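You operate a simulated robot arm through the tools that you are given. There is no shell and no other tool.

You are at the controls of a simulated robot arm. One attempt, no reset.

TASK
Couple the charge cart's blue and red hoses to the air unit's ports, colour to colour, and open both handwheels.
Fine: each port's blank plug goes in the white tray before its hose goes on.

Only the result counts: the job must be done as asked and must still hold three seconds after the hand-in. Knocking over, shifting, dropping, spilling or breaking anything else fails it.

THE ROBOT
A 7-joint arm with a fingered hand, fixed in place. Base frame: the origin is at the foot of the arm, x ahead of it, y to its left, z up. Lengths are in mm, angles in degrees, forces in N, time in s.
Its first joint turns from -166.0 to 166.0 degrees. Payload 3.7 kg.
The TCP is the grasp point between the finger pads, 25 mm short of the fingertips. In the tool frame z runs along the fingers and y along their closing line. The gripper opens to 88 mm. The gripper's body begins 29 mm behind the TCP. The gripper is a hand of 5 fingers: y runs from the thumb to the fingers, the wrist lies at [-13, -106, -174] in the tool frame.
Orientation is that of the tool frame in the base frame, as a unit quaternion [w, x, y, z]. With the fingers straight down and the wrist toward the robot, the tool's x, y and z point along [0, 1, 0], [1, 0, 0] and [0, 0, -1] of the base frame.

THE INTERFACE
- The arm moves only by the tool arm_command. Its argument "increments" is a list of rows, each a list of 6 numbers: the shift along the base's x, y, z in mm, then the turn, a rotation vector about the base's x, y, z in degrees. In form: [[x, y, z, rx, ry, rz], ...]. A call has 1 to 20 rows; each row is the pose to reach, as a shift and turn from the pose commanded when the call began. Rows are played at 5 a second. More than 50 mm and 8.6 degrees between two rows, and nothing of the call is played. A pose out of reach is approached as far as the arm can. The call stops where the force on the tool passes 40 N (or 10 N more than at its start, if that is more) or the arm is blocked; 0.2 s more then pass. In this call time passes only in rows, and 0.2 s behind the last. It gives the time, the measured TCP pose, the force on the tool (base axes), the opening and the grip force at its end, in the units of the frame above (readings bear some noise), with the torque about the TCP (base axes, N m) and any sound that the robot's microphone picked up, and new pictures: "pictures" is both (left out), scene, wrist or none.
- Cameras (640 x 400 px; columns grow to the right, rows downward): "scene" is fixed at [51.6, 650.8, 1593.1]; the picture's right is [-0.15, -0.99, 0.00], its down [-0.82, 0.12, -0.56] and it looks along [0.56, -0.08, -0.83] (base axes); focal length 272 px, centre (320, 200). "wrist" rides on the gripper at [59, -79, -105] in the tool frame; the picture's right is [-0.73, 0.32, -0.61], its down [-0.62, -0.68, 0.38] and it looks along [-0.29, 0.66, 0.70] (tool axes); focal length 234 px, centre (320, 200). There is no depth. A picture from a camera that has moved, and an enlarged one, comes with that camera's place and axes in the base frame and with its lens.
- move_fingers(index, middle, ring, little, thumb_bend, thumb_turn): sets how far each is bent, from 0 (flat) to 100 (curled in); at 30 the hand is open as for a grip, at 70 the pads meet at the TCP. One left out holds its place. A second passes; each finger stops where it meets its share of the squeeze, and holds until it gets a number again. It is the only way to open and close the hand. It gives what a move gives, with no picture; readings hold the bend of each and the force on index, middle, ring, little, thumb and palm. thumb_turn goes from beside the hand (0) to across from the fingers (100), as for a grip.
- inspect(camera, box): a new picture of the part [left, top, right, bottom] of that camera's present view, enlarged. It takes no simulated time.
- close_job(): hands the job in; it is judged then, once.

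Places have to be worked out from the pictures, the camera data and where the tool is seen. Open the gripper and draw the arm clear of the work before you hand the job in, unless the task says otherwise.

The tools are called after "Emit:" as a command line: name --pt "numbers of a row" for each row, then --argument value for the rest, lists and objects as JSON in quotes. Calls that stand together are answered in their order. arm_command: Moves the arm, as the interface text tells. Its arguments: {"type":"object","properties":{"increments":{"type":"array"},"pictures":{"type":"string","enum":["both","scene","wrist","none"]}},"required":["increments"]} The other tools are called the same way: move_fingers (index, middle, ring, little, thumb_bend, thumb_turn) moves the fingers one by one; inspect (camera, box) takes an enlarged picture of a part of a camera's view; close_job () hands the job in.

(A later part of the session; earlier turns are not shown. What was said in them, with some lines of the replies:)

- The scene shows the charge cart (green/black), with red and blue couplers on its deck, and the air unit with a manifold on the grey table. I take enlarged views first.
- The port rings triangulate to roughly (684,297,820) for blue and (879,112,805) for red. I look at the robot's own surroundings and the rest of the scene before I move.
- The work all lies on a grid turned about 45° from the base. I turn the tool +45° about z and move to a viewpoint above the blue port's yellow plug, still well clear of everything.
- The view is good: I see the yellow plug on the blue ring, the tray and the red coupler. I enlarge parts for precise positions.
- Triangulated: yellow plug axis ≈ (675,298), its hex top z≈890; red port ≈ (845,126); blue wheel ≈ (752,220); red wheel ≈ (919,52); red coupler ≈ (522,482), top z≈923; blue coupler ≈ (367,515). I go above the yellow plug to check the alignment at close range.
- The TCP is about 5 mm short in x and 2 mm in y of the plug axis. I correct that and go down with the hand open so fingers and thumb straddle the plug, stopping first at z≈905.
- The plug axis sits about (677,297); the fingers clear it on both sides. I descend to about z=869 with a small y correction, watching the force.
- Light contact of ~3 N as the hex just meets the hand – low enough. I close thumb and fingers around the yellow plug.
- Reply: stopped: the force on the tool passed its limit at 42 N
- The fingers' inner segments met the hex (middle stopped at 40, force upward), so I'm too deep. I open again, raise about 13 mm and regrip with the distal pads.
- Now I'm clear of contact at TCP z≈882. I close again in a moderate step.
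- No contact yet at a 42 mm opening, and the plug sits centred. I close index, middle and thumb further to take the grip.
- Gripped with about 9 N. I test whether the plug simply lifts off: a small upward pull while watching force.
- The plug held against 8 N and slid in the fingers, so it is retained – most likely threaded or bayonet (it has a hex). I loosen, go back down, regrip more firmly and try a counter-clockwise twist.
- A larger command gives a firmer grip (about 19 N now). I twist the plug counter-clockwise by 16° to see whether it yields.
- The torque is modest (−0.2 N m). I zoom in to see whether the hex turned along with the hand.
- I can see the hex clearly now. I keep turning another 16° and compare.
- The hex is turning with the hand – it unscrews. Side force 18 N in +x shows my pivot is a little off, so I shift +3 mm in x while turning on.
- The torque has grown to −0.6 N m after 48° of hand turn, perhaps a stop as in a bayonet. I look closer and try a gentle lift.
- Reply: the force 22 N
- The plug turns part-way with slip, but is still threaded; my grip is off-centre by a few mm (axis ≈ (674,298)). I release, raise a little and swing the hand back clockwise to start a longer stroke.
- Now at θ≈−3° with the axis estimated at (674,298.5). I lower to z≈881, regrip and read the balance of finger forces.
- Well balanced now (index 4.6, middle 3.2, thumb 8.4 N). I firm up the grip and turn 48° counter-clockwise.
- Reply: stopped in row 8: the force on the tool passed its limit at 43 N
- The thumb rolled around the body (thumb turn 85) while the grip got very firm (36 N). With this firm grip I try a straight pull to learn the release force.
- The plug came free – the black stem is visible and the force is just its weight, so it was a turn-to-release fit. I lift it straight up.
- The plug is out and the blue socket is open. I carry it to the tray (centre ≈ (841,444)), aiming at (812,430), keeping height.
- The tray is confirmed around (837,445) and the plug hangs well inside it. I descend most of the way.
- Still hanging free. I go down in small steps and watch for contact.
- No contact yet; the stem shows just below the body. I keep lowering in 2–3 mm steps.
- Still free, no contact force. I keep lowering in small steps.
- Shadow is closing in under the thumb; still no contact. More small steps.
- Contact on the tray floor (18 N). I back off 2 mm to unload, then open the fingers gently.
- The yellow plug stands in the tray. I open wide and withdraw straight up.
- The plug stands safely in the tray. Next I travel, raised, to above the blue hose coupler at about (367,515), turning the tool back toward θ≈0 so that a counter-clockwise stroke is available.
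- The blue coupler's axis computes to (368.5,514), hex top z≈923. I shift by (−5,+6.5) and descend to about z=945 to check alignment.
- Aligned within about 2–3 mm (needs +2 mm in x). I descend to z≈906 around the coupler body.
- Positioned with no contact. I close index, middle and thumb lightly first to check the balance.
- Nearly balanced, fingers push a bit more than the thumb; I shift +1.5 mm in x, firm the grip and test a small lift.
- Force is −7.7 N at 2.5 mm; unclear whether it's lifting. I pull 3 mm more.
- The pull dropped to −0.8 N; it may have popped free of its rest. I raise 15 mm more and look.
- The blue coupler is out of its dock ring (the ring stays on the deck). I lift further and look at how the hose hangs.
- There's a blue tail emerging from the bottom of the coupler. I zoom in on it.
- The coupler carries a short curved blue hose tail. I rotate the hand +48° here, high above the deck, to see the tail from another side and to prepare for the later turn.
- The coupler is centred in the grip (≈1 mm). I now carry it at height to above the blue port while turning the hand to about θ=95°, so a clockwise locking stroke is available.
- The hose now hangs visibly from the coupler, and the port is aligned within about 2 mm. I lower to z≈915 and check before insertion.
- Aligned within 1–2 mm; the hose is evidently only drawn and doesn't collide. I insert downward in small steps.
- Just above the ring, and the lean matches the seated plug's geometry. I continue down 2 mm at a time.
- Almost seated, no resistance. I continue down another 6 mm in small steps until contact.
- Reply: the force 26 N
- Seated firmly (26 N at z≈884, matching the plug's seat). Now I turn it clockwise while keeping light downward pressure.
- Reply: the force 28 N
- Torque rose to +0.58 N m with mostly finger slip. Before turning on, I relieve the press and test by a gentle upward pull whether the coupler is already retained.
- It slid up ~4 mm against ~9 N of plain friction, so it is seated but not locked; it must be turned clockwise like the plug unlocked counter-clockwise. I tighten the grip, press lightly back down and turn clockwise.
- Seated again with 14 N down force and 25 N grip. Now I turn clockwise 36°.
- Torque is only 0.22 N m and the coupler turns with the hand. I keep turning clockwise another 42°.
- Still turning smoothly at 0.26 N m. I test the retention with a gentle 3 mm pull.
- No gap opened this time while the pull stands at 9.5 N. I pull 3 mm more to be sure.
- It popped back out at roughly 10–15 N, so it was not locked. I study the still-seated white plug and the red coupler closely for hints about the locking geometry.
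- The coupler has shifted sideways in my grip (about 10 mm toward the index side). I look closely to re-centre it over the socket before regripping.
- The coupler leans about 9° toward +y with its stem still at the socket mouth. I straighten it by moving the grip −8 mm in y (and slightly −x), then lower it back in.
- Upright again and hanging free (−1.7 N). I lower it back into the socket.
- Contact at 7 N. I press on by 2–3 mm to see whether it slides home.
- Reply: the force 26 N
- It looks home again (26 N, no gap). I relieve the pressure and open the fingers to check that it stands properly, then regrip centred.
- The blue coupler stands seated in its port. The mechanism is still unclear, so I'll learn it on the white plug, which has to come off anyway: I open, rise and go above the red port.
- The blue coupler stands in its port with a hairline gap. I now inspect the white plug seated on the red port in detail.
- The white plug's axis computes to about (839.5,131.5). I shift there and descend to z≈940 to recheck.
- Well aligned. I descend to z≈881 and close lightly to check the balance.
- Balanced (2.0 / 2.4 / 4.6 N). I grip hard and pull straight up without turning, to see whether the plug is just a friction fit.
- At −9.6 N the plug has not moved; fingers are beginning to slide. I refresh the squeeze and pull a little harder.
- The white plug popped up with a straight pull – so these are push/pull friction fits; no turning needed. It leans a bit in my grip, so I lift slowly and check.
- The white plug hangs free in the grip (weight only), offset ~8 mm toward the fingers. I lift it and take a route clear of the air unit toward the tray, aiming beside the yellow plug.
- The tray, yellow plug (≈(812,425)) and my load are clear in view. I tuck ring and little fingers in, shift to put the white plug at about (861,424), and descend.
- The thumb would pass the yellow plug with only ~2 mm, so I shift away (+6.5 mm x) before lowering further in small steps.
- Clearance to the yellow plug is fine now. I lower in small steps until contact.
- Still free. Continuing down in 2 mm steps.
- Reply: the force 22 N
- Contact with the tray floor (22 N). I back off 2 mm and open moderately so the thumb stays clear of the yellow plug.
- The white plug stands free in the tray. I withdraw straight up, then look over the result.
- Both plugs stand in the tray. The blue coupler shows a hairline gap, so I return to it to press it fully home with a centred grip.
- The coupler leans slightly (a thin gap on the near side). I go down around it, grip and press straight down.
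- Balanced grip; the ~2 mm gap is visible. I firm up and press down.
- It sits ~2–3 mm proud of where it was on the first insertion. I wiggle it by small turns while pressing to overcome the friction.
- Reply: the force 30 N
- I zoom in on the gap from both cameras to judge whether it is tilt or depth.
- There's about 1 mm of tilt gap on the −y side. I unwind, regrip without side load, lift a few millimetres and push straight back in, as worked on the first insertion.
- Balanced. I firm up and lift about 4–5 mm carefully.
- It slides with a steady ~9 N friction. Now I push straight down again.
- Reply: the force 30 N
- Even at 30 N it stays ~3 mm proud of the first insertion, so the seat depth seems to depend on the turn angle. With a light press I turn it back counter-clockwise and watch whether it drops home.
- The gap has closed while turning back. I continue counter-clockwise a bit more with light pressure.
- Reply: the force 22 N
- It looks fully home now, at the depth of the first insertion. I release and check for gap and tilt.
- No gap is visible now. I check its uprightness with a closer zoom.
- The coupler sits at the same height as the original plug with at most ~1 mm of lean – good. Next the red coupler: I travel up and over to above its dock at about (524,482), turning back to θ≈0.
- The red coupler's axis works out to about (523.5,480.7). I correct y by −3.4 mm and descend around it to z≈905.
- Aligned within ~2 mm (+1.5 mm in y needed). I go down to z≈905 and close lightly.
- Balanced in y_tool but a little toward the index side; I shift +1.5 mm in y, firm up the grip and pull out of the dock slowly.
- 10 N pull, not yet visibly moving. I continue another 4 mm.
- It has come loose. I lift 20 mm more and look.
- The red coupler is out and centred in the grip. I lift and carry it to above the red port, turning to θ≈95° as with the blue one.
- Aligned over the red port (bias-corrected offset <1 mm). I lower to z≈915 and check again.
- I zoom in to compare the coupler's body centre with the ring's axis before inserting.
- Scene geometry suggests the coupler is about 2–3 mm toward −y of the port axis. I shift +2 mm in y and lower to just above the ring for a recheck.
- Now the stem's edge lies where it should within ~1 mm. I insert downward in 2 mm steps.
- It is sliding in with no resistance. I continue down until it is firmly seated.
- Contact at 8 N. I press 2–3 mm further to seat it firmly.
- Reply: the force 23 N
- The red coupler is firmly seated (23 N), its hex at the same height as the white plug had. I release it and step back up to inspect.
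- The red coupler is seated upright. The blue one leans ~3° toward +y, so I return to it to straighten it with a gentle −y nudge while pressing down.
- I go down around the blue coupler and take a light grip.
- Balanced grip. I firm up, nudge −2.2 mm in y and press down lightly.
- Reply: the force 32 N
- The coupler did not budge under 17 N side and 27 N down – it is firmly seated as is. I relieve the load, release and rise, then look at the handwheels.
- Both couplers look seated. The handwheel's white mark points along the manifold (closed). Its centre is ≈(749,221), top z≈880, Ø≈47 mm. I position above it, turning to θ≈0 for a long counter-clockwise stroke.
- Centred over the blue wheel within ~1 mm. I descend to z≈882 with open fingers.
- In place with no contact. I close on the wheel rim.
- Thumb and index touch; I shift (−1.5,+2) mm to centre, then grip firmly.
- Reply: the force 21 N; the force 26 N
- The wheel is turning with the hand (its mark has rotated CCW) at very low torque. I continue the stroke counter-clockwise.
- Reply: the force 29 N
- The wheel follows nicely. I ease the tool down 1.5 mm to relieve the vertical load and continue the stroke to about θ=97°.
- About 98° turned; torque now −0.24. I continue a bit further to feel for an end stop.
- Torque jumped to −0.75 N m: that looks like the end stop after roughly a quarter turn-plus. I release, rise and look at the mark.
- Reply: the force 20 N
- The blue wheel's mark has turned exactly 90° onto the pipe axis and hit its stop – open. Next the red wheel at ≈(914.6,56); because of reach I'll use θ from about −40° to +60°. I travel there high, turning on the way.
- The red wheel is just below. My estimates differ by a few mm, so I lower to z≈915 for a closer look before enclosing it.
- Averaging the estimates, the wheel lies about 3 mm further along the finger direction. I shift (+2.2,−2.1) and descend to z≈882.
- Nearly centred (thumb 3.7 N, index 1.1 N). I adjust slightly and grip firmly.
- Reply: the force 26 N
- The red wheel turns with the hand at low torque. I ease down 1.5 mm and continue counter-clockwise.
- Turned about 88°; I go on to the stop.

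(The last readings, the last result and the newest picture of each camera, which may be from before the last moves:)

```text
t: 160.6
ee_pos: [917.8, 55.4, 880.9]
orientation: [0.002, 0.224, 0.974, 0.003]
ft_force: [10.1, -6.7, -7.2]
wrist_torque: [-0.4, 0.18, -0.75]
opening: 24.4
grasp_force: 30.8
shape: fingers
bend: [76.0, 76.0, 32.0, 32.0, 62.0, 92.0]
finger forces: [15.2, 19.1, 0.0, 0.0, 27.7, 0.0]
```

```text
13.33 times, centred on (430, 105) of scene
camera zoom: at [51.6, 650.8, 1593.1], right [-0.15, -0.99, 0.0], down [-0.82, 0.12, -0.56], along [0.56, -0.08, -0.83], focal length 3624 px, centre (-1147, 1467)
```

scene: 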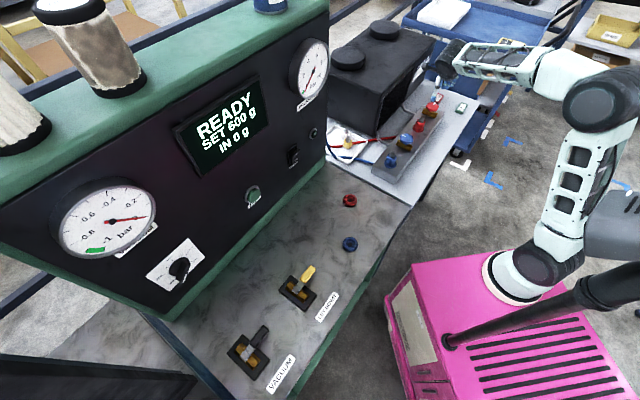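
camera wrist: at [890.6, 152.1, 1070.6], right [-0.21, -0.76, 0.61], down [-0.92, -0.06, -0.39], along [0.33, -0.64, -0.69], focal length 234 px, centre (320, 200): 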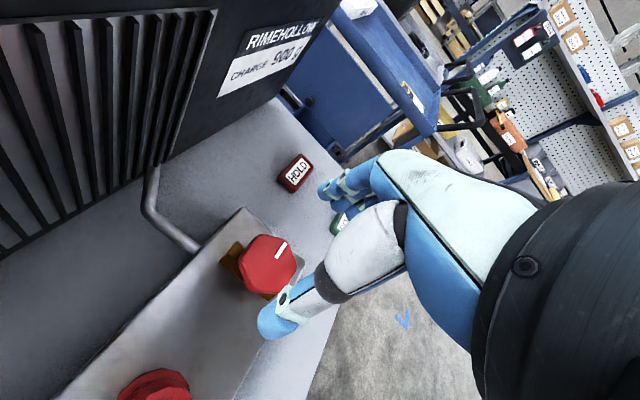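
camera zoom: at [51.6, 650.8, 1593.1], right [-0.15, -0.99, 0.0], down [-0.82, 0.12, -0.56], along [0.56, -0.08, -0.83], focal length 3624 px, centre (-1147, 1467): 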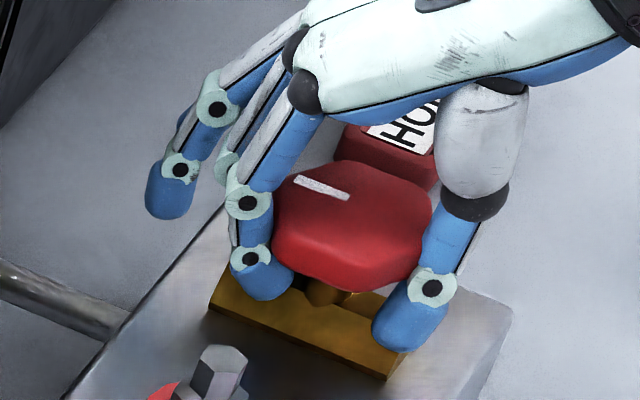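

The stop is reached (−0.75 N m) at the quarter turn. I open the hand and rise.

Emit:
move_fingers --index 32 --middle 32 --thumb_bend 32 --thumb_turn 98

Emit:
arm_command --pt "0 0 20 0 0 0" --pt "0 0 55 0 0 0" --pt "-15 0 95 0 0 0" --pt "-40 -5 130 0 0 0" --pictures "both"

Emit:
inspect --camera "scene" --box '[375, 85, 455, 170]'

Emit:
inspect --camera "wrist" --box '[140, 200, 380, 380]'

```text
t: 161.6
ee_pos: [916.1, 56.0, 880.0]
orientation: [0.002, 0.225, 0.974, 0.003]
ft_force: [0.7, -0.3, -0.4]
wrist_torque: [-0.02, 0.0, -0.03]
opening: 80.4
grasp_force: 0.0
shape: fingers
bend: [32.0, 32.0, 32.0, 32.0, 32.0, 96.0]
finger forces: [0.0, 0.0, 0.1, 0.0, 0.1, 0.0]
```

```text
t: 162.6
ee_pos: [875.6, 49.9, 1011.0]
orientation: [0.0, 0.225, 0.974, 0.003]
ft_force: [0.1, -0.1, 0.3]
wrist_torque: [0.01, 0.01, 0.01]
opening: 80.5
grasp_force: 0.1
shape: fingers
bend: [32.0, 32.0, 32.0, 32.0, 32.0, 96.0]
finger forces: [0.0, 0.0, 0.0, 0.0, 0.1, 0.0]
camera wrist: at [787.5, 5.4, 1114.6], right [0.79, -0.03, 0.61], down [0.26, -0.88, -0.39], along [0.55, 0.47, -0.69], focal length 234 px, centre (320, 200)
```

scene: 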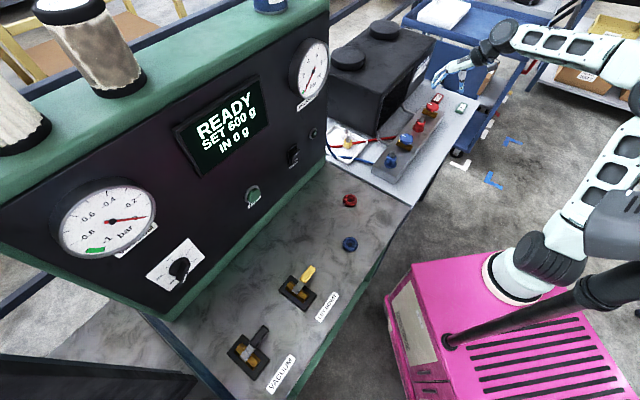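
wrist: 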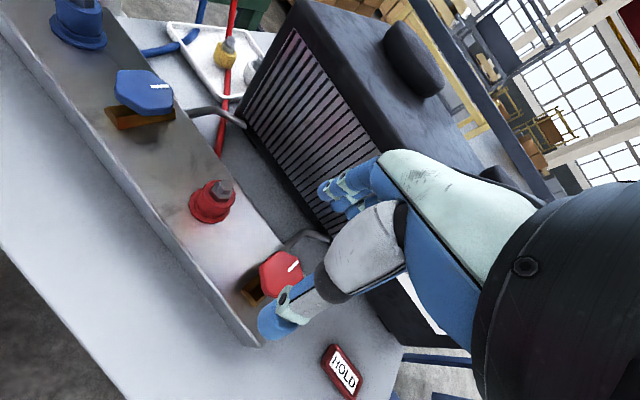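

```text
4.71 times, centred on (415, 128) of scene
camera zoom: at [51.6, 650.8, 1593.1], right [-0.15, -0.99, 0.0], down [-0.82, 0.12, -0.56], along [0.56, -0.08, -0.83], focal length 1279 px, centre (-127, 541)
```

zoom: 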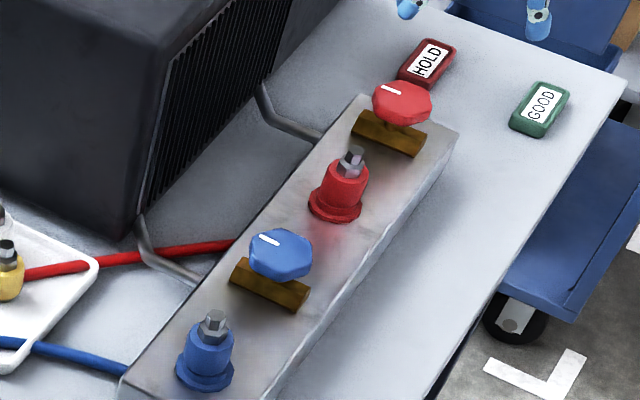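

```text
2.22 times, centred on (260, 290) of wrist
camera zoom: at [787.5, 5.4, 1114.6], right [0.79, -0.03, 0.61], down [0.26, -0.88, -0.39], along [0.55, 0.47, -0.69], focal length 520 px, centre (453, 0)
```

zoom: 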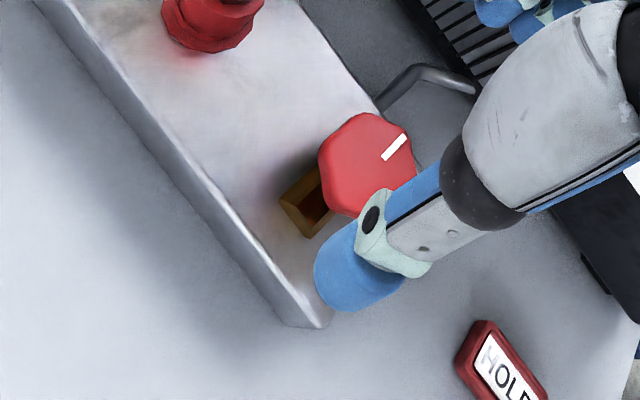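

Both wheels' marks now point along their pipe axes. I compare the two seated couplers at high zoom to verify the blue one's depth and tilt.

Emit:
inspect --camera "scene" --box '[382, 147, 404, 169]'

Emit:
inspect --camera "scene" --box '[408, 113, 430, 135]'

Emit:
inspect --camera "wrist" --box '[40, 0, 120, 50]'

Emit:
inspect --camera "wrist" --box '[170, 165, 250, 235]'

```text
16.00 times, centred on (393, 158) of scene
camera zoom: at [51.6, 650.8, 1593.1], right [-0.15, -0.99, 0.0], down [-0.82, 0.12, -0.56], along [0.56, -0.08, -0.83], focal length 4349 px, centre (-848, 872)
```

zoom: 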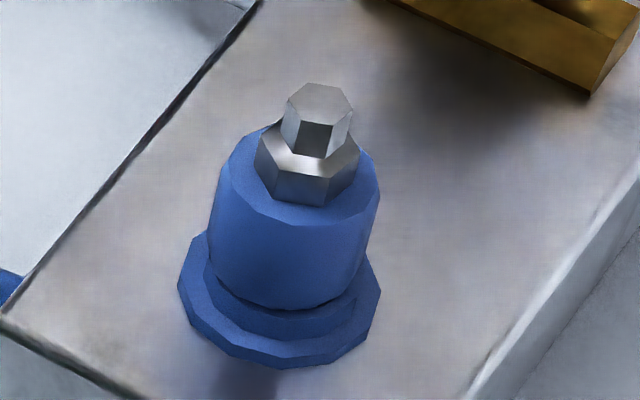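

```text
16.00 times, centred on (419, 124) of scene
camera zoom: at [51.6, 650.8, 1593.1], right [-0.15, -0.99, 0.0], down [-0.82, 0.12, -0.56], along [0.56, -0.08, -0.83], focal length 4349 px, centre (-1264, 1416)
```

zoom: 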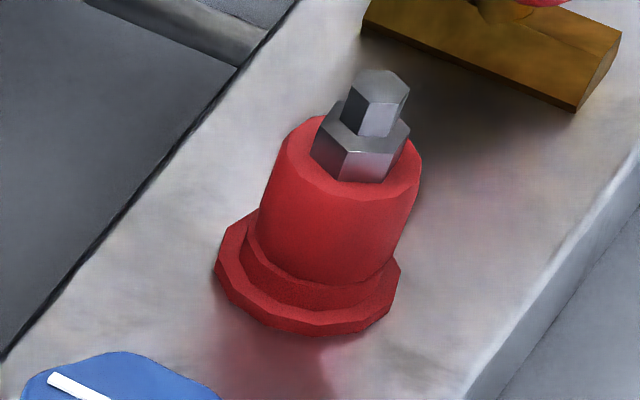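

```text
8.00 times, centred on (80, 25) of wrist
camera zoom: at [787.5, 5.4, 1114.6], right [0.79, -0.03, 0.61], down [0.26, -0.88, -0.39], along [0.55, 0.47, -0.69], focal length 1873 px, centre (2240, 1600)
```

zoom: 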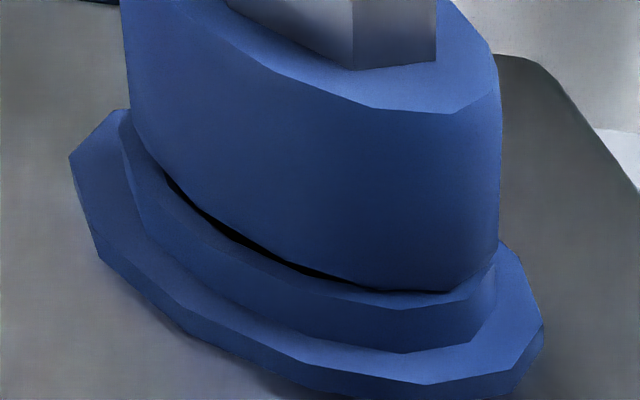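

```text
5.71 times, centred on (210, 200) of wrist
camera zoom: at [787.5, 5.4, 1114.6], right [0.79, -0.03, 0.61], down [0.26, -0.88, -0.39], along [0.55, 0.47, -0.69], focal length 1338 px, centre (949, 200)
```

zoom: 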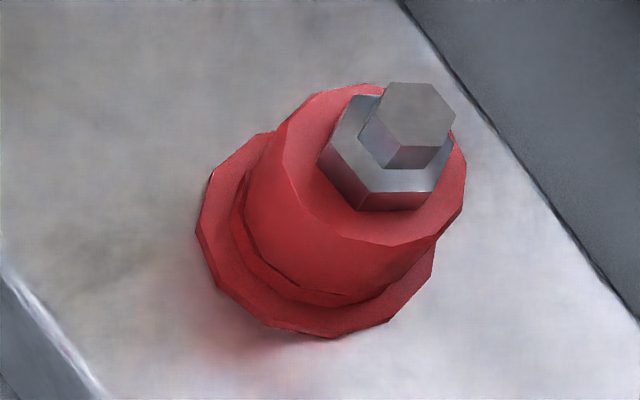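

A thin gap remains on the blue coupler's −x/−y side: it leans 2–3°. Gripping it stopped it from rotating upright, so I'll instead push its top with the finger pads only (thumb open), free to pivot. I go back above it.

Emit:
arm_command --pt "-25 28 10 0 0 -4" --pt "-52 60 10 0 0 -8" --pt "-80 95 10 0 0 -12" --pt "-108 130 10 0 0 -16" --pt "-136 165 5 0 0 -19" --pt "-162 200 0 0 0 -19" --pt "-185 228 -15 0 0 -19" --pt "-201.5 248 -40 0 0 -19" --pictures "wrist"

Emit:
move_fingers --index 46 --middle 46 --thumb_bend 32

Emit:
inspect --camera "wrist" --box '[200, 190, 340, 295]'

```text
t: 164.4
ee_pos: [674.4, 300.0, 972.2]
orientation: [0.002, 0.383, 0.924, 0.002]
ft_force: [0.0, -0.1, 1.0]
wrist_torque: [-0.04, 0.01, 0.01]
opening: 80.3
grasp_force: 0.1
shape: fingers
bend: [32.0, 32.0, 32.0, 32.0, 32.0, 96.0]
finger forces: [0.1, 0.0, 0.0, 0.0, 0.0, 0.0]
camera wrist: at [576.8, 285.4, 1076.3], right [0.74, -0.29, 0.61], down [-0.04, -0.92, -0.39], along [0.67, 0.26, -0.69], focal length 234 px, centre (320, 200)
```

wrist: 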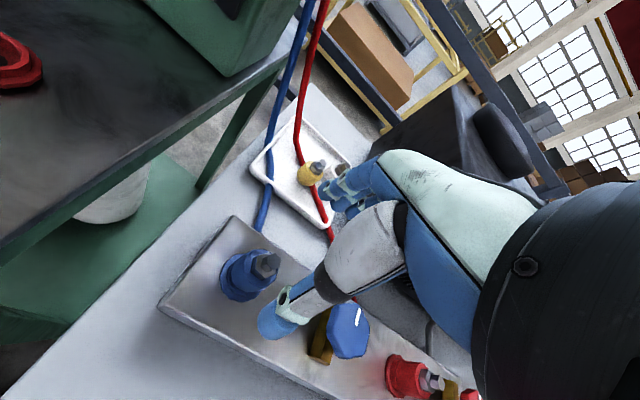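

```text
t: 165.4
ee_pos: [674.3, 300.4, 972.1]
orientation: [0.001, 0.383, 0.924, 0.002]
ft_force: [0.2, -0.2, -0.6]
wrist_torque: [0.03, -0.02, -0.02]
opening: 65.6
grasp_force: 0.1
shape: fingers
bend: [46.0, 46.0, 32.0, 32.0, 32.0, 96.0]
finger forces: [0.0, 0.0, 0.0, 0.1, 0.0, 0.1]
```

```text
3.81 times, centred on (270, 242) of wrist
camera zoom: at [576.9, 285.4, 1076.3], right [0.74, -0.29, 0.61], down [-0.04, -0.92, -0.39], along [0.67, 0.26, -0.69], focal length 892 px, centre (510, 38)
```

zoom: 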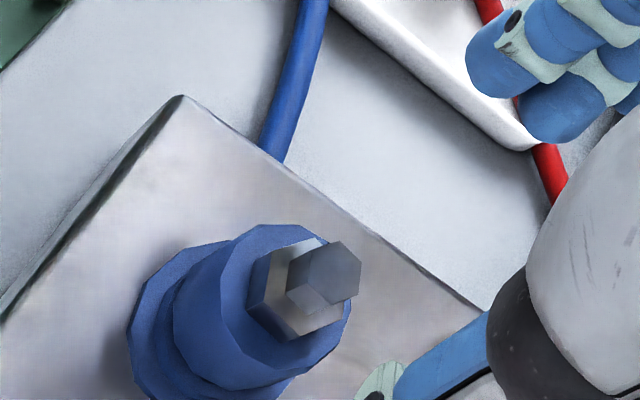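

I descend beside the coupler with the fingers on its far (+x+y) side and thumb open.

Emit:
arm_command --pt "0 -1 -30 0 0 0" --pt "0 -1 -60 0 0 0" --pt "0 -1 -85 0 0 0" --pictures "none"

Emit:
arm_command --pt "-2 -2 0 0 0 0" --pt "-4 -4 0 0 0 0" --pt "-5.5 -5.5 0 0 0 0" --pictures "none"

Emit:
inspect --camera "wrist" --box '[220, 180, 360, 285]'

Emit:
inspect --camera "scene" --box '[382, 147, 404, 169]'

```text
t: 166.2
ee_pos: [675.3, 298.5, 884.9]
orientation: [0.002, 0.383, 0.924, 0.004]
ft_force: [0.2, -0.4, 0.4]
wrist_torque: [0.0, 0.0, 0.01]
opening: 65.8
grasp_force: 0.1
shape: fingers
bend: [46.0, 46.0, 32.0, 32.0, 32.0, 96.0]
finger forces: [0.0, 0.1, 0.1, 0.0, 0.0, 0.0]
```

```text
t: 167.0
ee_pos: [669.7, 293.9, 886.6]
orientation: [0.002, 0.383, 0.924, 0.002]
ft_force: [0.3, 0.0, -0.1]
wrist_torque: [0.02, -0.01, -0.01]
opening: 65.8
grasp_force: 0.1
shape: fingers
bend: [46.0, 46.0, 32.0, 32.0, 32.0, 96.0]
finger forces: [0.1, 0.1, 0.0, 0.1, 0.0, 0.1]
```

```text
3.81 times, centred on (290, 232) of wrist
camera zoom: at [572.1, 279.0, 990.5], right [0.74, -0.29, 0.61], down [-0.04, -0.92, -0.39], along [0.67, 0.26, -0.69], focal length 892 px, centre (434, 76)
```

zoom: 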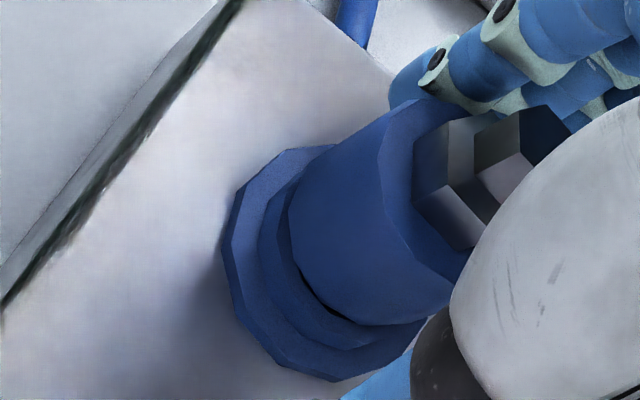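

```text
16.00 times, centred on (393, 158) of scene
camera zoom: at [51.6, 650.8, 1593.1], right [-0.15, -0.99, 0.0], down [-0.82, 0.12, -0.56], along [0.56, -0.08, -0.83], focal length 4349 px, centre (-848, 872)
```

zoom: 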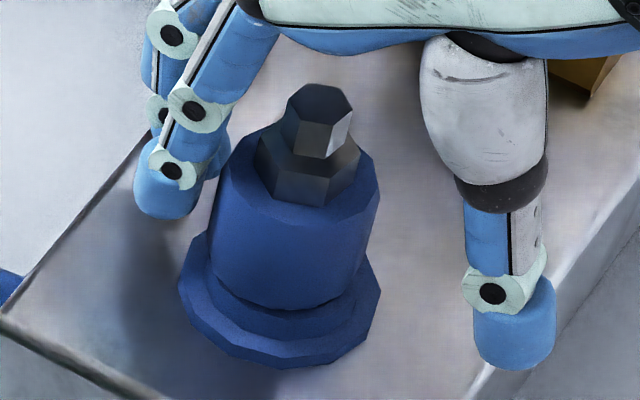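

Almost touching. I push on in small steps and watch the force.

Emit:
arm_command --pt "-1 -1 0 0 0 0" --pt "-2 -2 0 0 0 0" --pt "-3 -3 0 0 0 0" --pictures "none"

Emit:
inspect --camera "wrist" --box '[220, 180, 360, 285]'

```text
t: 167.8
ee_pos: [666.1, 290.4, 886.8]
orientation: [0.002, 0.382, 0.924, 0.003]
ft_force: [1.7, 1.4, -0.2]
wrist_torque: [0.01, -0.01, -0.02]
opening: 67.4
grasp_force: 0.3
shape: fingers
bend: [45.0, 46.0, 32.0, 32.0, 32.0, 96.0]
finger forces: [2.0, 0.0, 0.1, 0.0, 0.1, 0.0]
```

```text
3.81 times, centred on (290, 232) of wrist
camera zoom: at [568.3, 275.7, 990.4], right [0.74, -0.29, 0.61], down [-0.04, -0.92, -0.39], along [0.67, 0.26, -0.69], focal length 892 px, centre (434, 76)
```

zoom: 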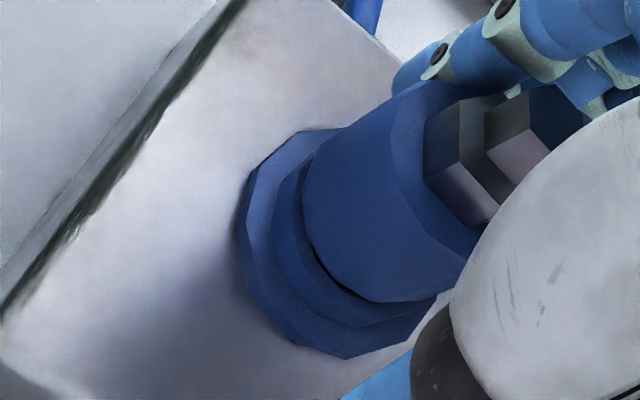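

Contact made (2 N). I let index and middle press by bending them further.

Emit:
move_fingers --index 58 --middle 58

Emit:
inspect --camera "wrist" --box '[220, 180, 360, 285]'

Emit:
inspect --camera "scene" --box '[382, 147, 404, 169]'

```text
t: 168.8
ee_pos: [666.0, 290.9, 885.4]
orientation: [0.002, 0.382, 0.924, 0.003]
ft_force: [6.2, 6.6, 1.3]
wrist_torque: [0.09, -0.09, -0.06]
opening: 61.7
grasp_force: 4.0
shape: fingers
bend: [50.0, 53.0, 32.0, 32.0, 32.0, 96.0]
finger forces: [5.3, 2.5, 0.0, 0.0, 0.1, 0.0]
```

```text
3.81 times, centred on (290, 232) of wrist
camera zoom: at [568.5, 275.7, 990.3], right [0.74, -0.29, 0.61], down [-0.04, -0.92, -0.39], along [0.67, 0.26, -0.69], focal length 892 px, centre (434, 76)
```

zoom: 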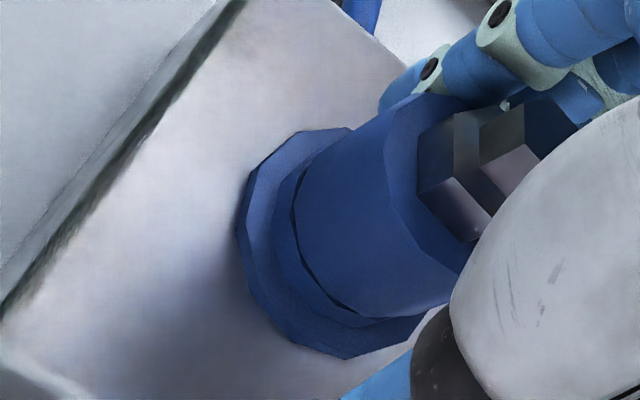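

```text
16.00 times, centred on (393, 158) of scene
camera zoom: at [51.6, 650.8, 1593.1], right [-0.15, -0.99, 0.0], down [-0.82, 0.12, -0.56], along [0.56, -0.08, -0.83], focal length 4349 px, centre (-848, 872)
```

zoom: 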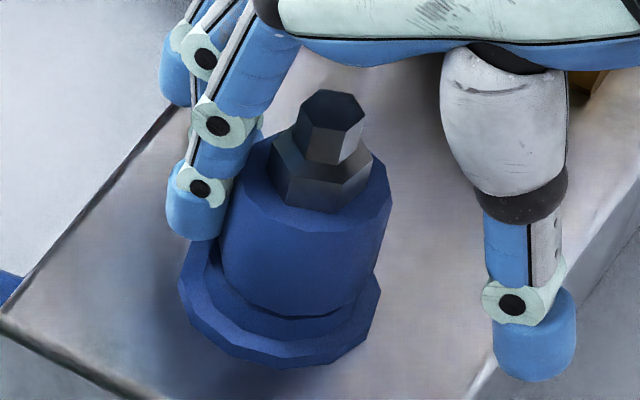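

The coupler has swung upright (hex moved to where it should be). Now I back the fingers off, re-centre the hand, grip in balance and press it down.

Emit:
move_fingers --index 46 --middle 46

Emit:
arm_command --pt "3 3 -1 0 0 0" --pt "6 6 -2 0 0 0" --pt "7.2 7.2 -4 0 0 0" --pictures "none"

Emit:
move_fingers --index 60 --middle 60 --thumb_bend 60

Emit:
inspect --camera "wrist" --box '[220, 180, 360, 285]'

Emit:
inspect --camera "scene" --box '[382, 147, 404, 169]'

```text
t: 169.8
ee_pos: [667.5, 289.5, 886.5]
orientation: [0.002, 0.383, 0.924, 0.002]
ft_force: [-0.6, 0.3, -0.7]
wrist_torque: [-0.01, 0.02, -0.03]
opening: 65.7
grasp_force: 0.0
shape: fingers
bend: [46.0, 46.0, 32.0, 32.0, 32.0, 96.0]
finger forces: [0.0, 0.1, 0.0, 0.0, 0.0, 0.1]
```

```text
t: 170.6
ee_pos: [673.1, 296.6, 882.3]
orientation: [0.002, 0.382, 0.924, 0.003]
ft_force: [-0.3, -0.2, -0.5]
wrist_torque: [-0.01, -0.01, 0.0]
opening: 65.8
grasp_force: 0.1
shape: fingers
bend: [46.0, 46.0, 32.0, 32.0, 32.0, 96.0]
finger forces: [0.1, 0.1, 0.0, 0.0, 0.1, 0.1]
```

```text
t: 171.6
ee_pos: [672.2, 298.0, 882.3]
orientation: [0.002, 0.382, 0.924, 0.003]
ft_force: [-1.3, -0.7, 1.0]
wrist_torque: [0.03, -0.03, 0.02]
opening: 28.7
grasp_force: 3.7
shape: fingers
bend: [58.0, 58.0, 32.0, 32.0, 55.0, 99.0]
finger forces: [1.4, 2.1, 0.0, 0.1, 3.4, 0.1]
```

```text
3.81 times, centred on (290, 232) of wrist
camera zoom: at [575.1, 282.8, 986.8], right [0.74, -0.29, 0.61], down [-0.04, -0.92, -0.39], along [0.67, 0.26, -0.69], focal length 892 px, centre (434, 76)
```

zoom: 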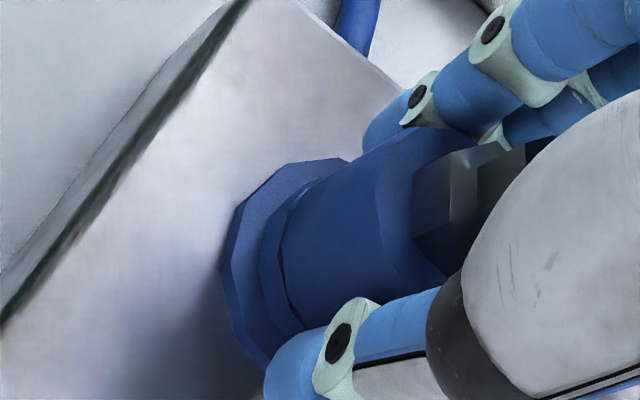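

```text
16.00 times, centred on (393, 158) of scene
camera zoom: at [51.6, 650.8, 1593.1], right [-0.15, -0.99, 0.0], down [-0.82, 0.12, -0.56], along [0.56, -0.08, -0.83], focal length 4349 px, centre (-848, 872)
```

zoom: 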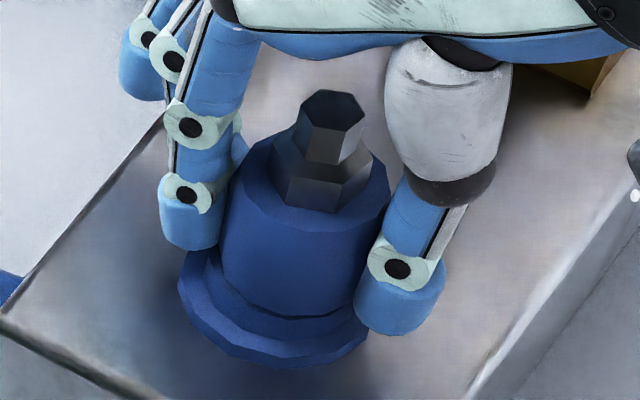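

Balanced, and the hex is back at the first-insertion position. I firm up and press down.

Emit:
arm_command --pt "-0.7 -0.7 0 0 0 0" --pictures "none"

Emit:
move_fingers --index 78 --middle 78 --thumb_bend 78

Emit:
arm_command --pt "0 0 -1.5 0 0 0" --pt "0 0 -3 0 0 0" --pt "0 0 -4.5 0 0 0" --pictures "none"

Emit:
inspect --camera "wrist" --box '[220, 180, 360, 285]'

Emit:
inspect --camera "scene" --box '[382, 147, 404, 169]'

```text
t: 172.0
ee_pos: [673.4, 296.8, 882.2]
orientation: [0.002, 0.382, 0.924, 0.003]
ft_force: [0.0, 0.6, 3.4]
wrist_torque: [0.05, -0.05, 0.08]
opening: 28.4
grasp_force: 4.3
shape: fingers
bend: [58.0, 58.0, 32.0, 32.0, 55.0, 99.0]
finger forces: [1.9, 2.9, 0.0, 0.0, 3.1, 0.0]
```

```text
t: 173.0
ee_pos: [672.1, 297.4, 881.7]
orientation: [0.001, 0.383, 0.924, 0.002]
ft_force: [8.1, 6.5, 5.6]
wrist_torque: [0.22, -0.34, 0.05]
opening: 26.2
grasp_force: 17.8
shape: fingers
bend: [58.0, 59.0, 32.0, 32.0, 58.0, 99.0]
finger forces: [10.1, 14.8, 0.1, 0.1, 10.3, 0.0]
```

```text
t: 173.8
ee_pos: [672.9, 297.0, 879.1]
orientation: [0.004, 0.383, 0.924, 0.006]
ft_force: [8.5, 10.5, 37.5]
wrist_torque: [0.43, -0.55, 0.09]
opening: 26.1
grasp_force: 28.8
shape: fingers
bend: [58.0, 57.0, 32.0, 32.0, 58.0, 99.0]
finger forces: [19.1, 25.6, 0.0, 0.1, 12.3, 0.0]
```

```text
3.81 times, centred on (290, 232) of wrist
camera zoom: at [575.0, 282.5, 984.3], right [0.73, -0.29, 0.61], down [-0.04, -0.92, -0.39], along [0.68, 0.26, -0.69], focal length 892 px, centre (434, 76)
```

zoom: 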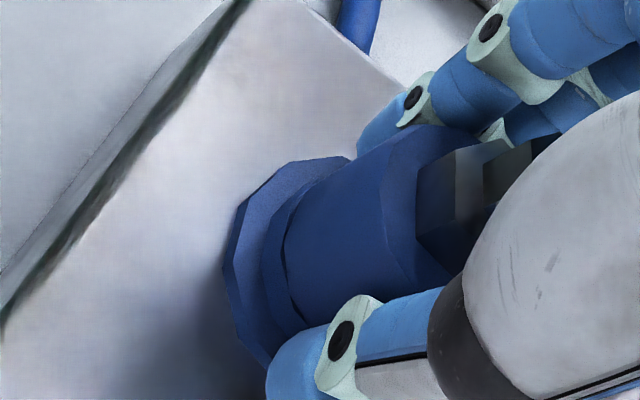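

```text
16.00 times, centred on (393, 158) of scene
camera zoom: at [51.6, 650.8, 1593.1], right [-0.15, -0.99, 0.0], down [-0.82, 0.12, -0.56], along [0.56, -0.08, -0.83], focal length 4349 px, centre (-848, 872)
```

zoom: 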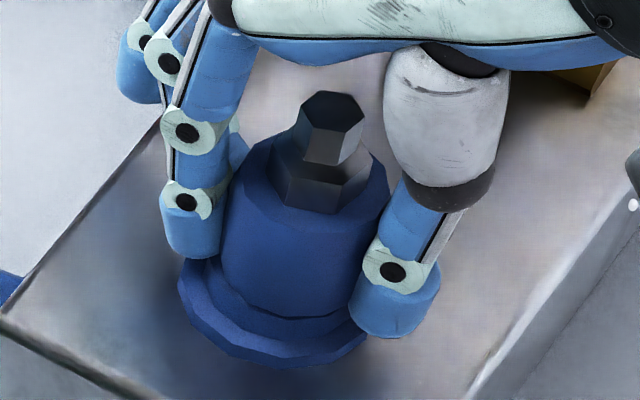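

Pressed with 37 N, no gap visible. I relieve the load, release and rise to inspect.

Emit:
arm_command --pt "0 0 2 0 0 0" --pt "0 0 4 0 0 0" --pictures "none"

Emit:
move_fingers --index 46 --middle 46 --thumb_bend 46

Emit:
move_fingers --index 32 --middle 32 --thumb_bend 32

Emit:
arm_command --pt "0 0 20 0 0 0" --pt "0 0 55 0 0 0" --pt "0 0 100 0 0 0" --pictures "none"

Emit:
inspect --camera "scene" --box '[382, 147, 404, 169]'

Emit:
inspect --camera "wrist" --box '[200, 210, 290, 310]'

```text
t: 174.4
ee_pos: [673.6, 296.6, 881.2]
orientation: [0.002, 0.383, 0.924, 0.003]
ft_force: [10.3, 11.6, 22.1]
wrist_torque: [0.44, -0.54, 0.1]
opening: 26.0
grasp_force: 23.1
shape: fingers
bend: [57.0, 57.0, 32.0, 32.0, 59.0, 99.0]
finger forces: [15.3, 22.5, 0.1, 0.1, 9.7, 0.1]
```

```text
t: 175.4
ee_pos: [673.1, 295.7, 881.3]
orientation: [0.002, 0.383, 0.924, 0.003]
ft_force: [-0.3, -0.6, -0.5]
wrist_torque: [-0.01, -0.02, -0.01]
opening: 49.9
grasp_force: 0.0
shape: fingers
bend: [46.0, 46.0, 32.0, 32.0, 46.0, 98.0]
finger forces: [0.0, 0.0, 0.1, 0.1, 0.0, 0.0]
```

```text
t: 176.4
ee_pos: [673.0, 296.1, 881.5]
orientation: [0.001, 0.382, 0.924, 0.003]
ft_force: [0.1, 0.3, -0.4]
wrist_torque: [-0.01, 0.0, 0.01]
opening: 80.6
grasp_force: 0.1
shape: fingers
bend: [32.0, 32.0, 32.0, 32.0, 32.0, 96.0]
finger forces: [0.0, 0.0, 0.0, 0.1, 0.1, 0.0]
```

```text
t: 177.2
ee_pos: [671.6, 298.2, 983.9]
orientation: [0.001, 0.383, 0.924, 0.002]
ft_force: [0.4, -0.7, -0.1]
wrist_torque: [0.04, -0.01, 0.0]
opening: 80.4
grasp_force: 0.1
shape: fingers
bend: [32.0, 32.0, 32.0, 32.0, 32.0, 96.0]
finger forces: [0.0, 0.1, 0.0, 0.0, 0.1, 0.0]
```

```text
16.00 times, centred on (393, 158) of scene
camera zoom: at [51.6, 650.8, 1593.1], right [-0.15, -0.99, 0.0], down [-0.82, 0.12, -0.56], along [0.56, -0.08, -0.83], focal length 4349 px, centre (-848, 872)
```

zoom: 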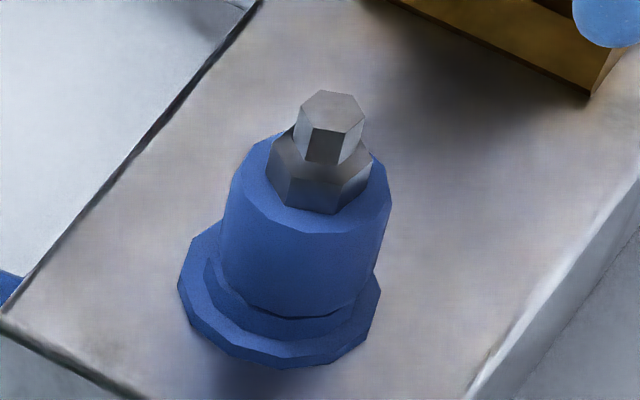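

```text
4.00 times, centred on (245, 260) of wrist
camera zoom: at [574.3, 283.1, 1087.6], right [0.74, -0.29, 0.61], down [-0.04, -0.92, -0.39], along [0.67, 0.26, -0.69], focal length 937 px, centre (620, -40)
```

zoom: 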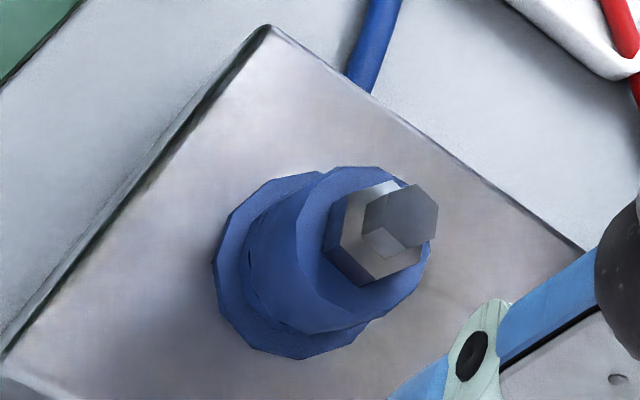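

The blue coupler now sits upright and flush like the red one. I withdraw the arm toward its starting pose and take a final look at everything.

Emit:
arm_command --pt "-10 -8 25 0 0 0" --pt "-30 -20 55 0 0 -7" --pt "-52 -35 85 0 0 -14" --pt "-75 -52 112 0 0 -21" --pt "-98 -70 135 0 0 -28" --pt "-120 -86 150 0 0 -35" --pt "-140 -100 160 0 0 -42" --pt "-158 -113 166 0 0 -45" --pictures "both"

Emit:
inspect --camera "wrist" --box '[110, 20, 390, 220]'

Emit:
inspect --camera "scene" --box '[325, 85, 465, 175]'

Emit:
inspect --camera "wrist" --box '[160, 130, 260, 210]'

```text
t: 179.0
ee_pos: [515.6, 183.1, 1148.3]
orientation: [0.003, 0.708, 0.706, 0.001]
ft_force: [-0.5, 0.6, -0.4]
wrist_torque: [0.0, 0.0, 0.02]
opening: 80.6
grasp_force: 0.1
shape: fingers
bend: [32.0, 32.0, 32.0, 32.0, 32.0, 96.0]
finger forces: [0.0, 0.0, 0.1, 0.1, 0.1, 0.1]
camera wrist: at [435.4, 243.2, 1252.4], right [0.32, -0.73, 0.61], down [-0.68, -0.62, -0.39], along [0.66, -0.29, -0.69], focal length 234 px, centre (320, 200)
```

scene: 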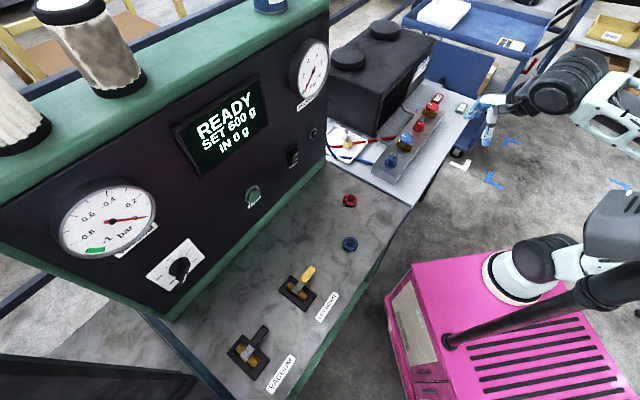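
wrist: 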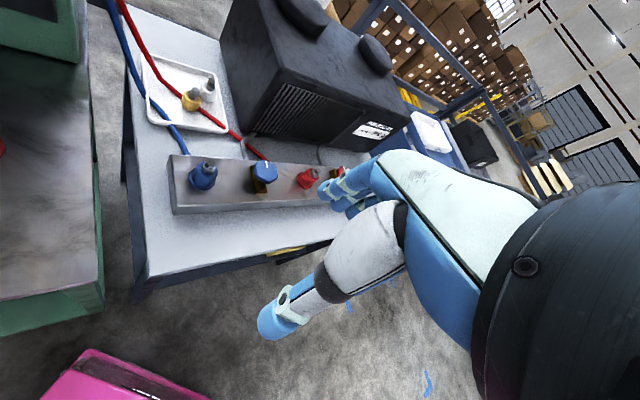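

```text
2.00 times, centred on (250, 120) of wrist
camera zoom: at [435.4, 243.2, 1252.4], right [0.32, -0.73, 0.61], down [-0.68, -0.62, -0.39], along [0.66, -0.29, -0.69], focal length 468 px, centre (460, 360)
```

zoom: 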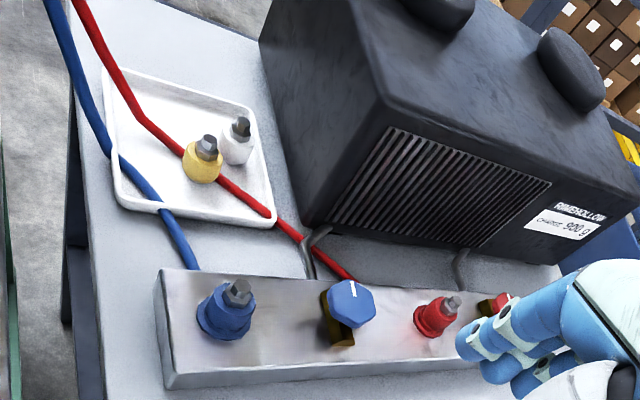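

```text
4.44 times, centred on (395, 130) of scene
camera zoom: at [51.6, 650.8, 1593.1], right [-0.15, -0.99, 0.0], down [-0.82, 0.12, -0.56], along [0.56, -0.08, -0.83], focal length 1208 px, centre (-13, 511)
```

zoom: 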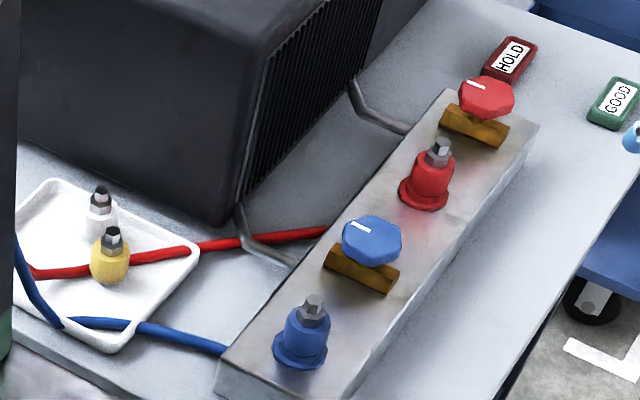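

```text
5.00 times, centred on (210, 170) of wrist
camera zoom: at [435.4, 243.2, 1252.4], right [0.32, -0.73, 0.61], down [-0.68, -0.62, -0.39], along [0.66, -0.29, -0.69], focal length 1171 px, centre (870, 350)
```

zoom: 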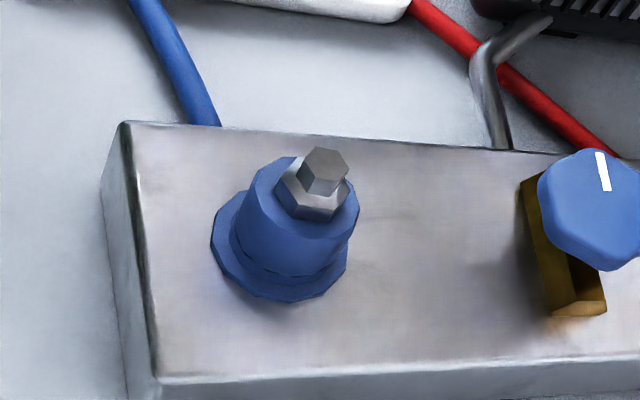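

Everything is in place: both plugs upright in the tray, blue and red couplers seated in their matching ports, both wheels at the open stop, arm clear. I set the hand fully open for completeness.

Emit:
move_fingers --index 30 --middle 30 --ring 30 --little 30 --thumb_bend 30 --thumb_turn 98

Emit:
inspect --camera "scene" --box '[380, 85, 450, 170]'

```text
t: 180.0
ee_pos: [515.1, 184.3, 1147.0]
orientation: [0.003, 0.707, 0.707, 0.002]
ft_force: [0.5, 0.7, -0.8]
wrist_torque: [0.0, 0.02, -0.01]
opening: 84.4
grasp_force: 0.1
shape: fingers
bend: [30.0, 30.0, 30.0, 30.0, 30.0, 96.0]
finger forces: [0.1, 0.0, 0.0, 0.0, 0.1, 0.0]
```

```text
4.71 times, centred on (415, 128) of scene
camera zoom: at [51.6, 650.8, 1593.1], right [-0.15, -0.99, 0.0], down [-0.82, 0.12, -0.56], along [0.56, -0.08, -0.83], focal length 1279 px, centre (-127, 541)
```

zoom: 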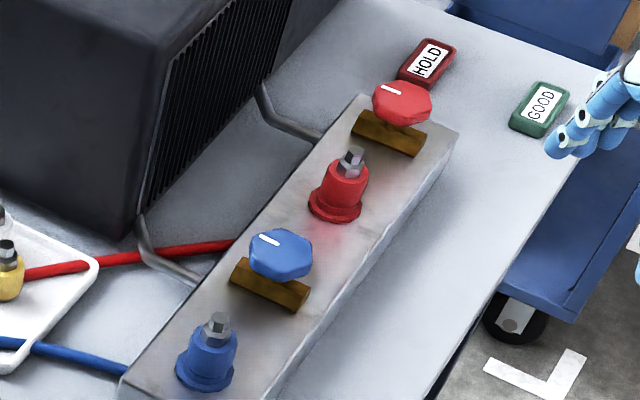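

The final picture shows all as required and stable, so I hand the job in.

Emit:
close_job

```text
The job is handed in.
```

I handed the job in with both hoses on their ports, both plugs in the tray and both handwheels open. I don't have the verdict.

- **Plugs:** The yellow plug (blue port) and the white plug (red port) both stand upright in the white tray. Each went in before its hose was fitted.
- **Blue hose:** Seated on the blue port. I pulled it back out once and reseated it. I later straightened a 2–3° lean and pressed it down with about 37 N. The last pictures show it upright with no visible gap.
- **Red hose:** Seated upright on the red port at the first try, pressed home with about 23 N.
- **Handwheels:** Both turned counter-clockwise about a quarter turn until they would not turn further. Both marks now point along their pipe axis.
- **Arm:** Back near its starting pose with the hand open. The last pictures show nothing else moved or knocked over.

**Uncertain:** The couplings hold by a push fit of roughly 10 N and I never heard a click. If the check expects a twist lock or a click, I can't confirm that part.
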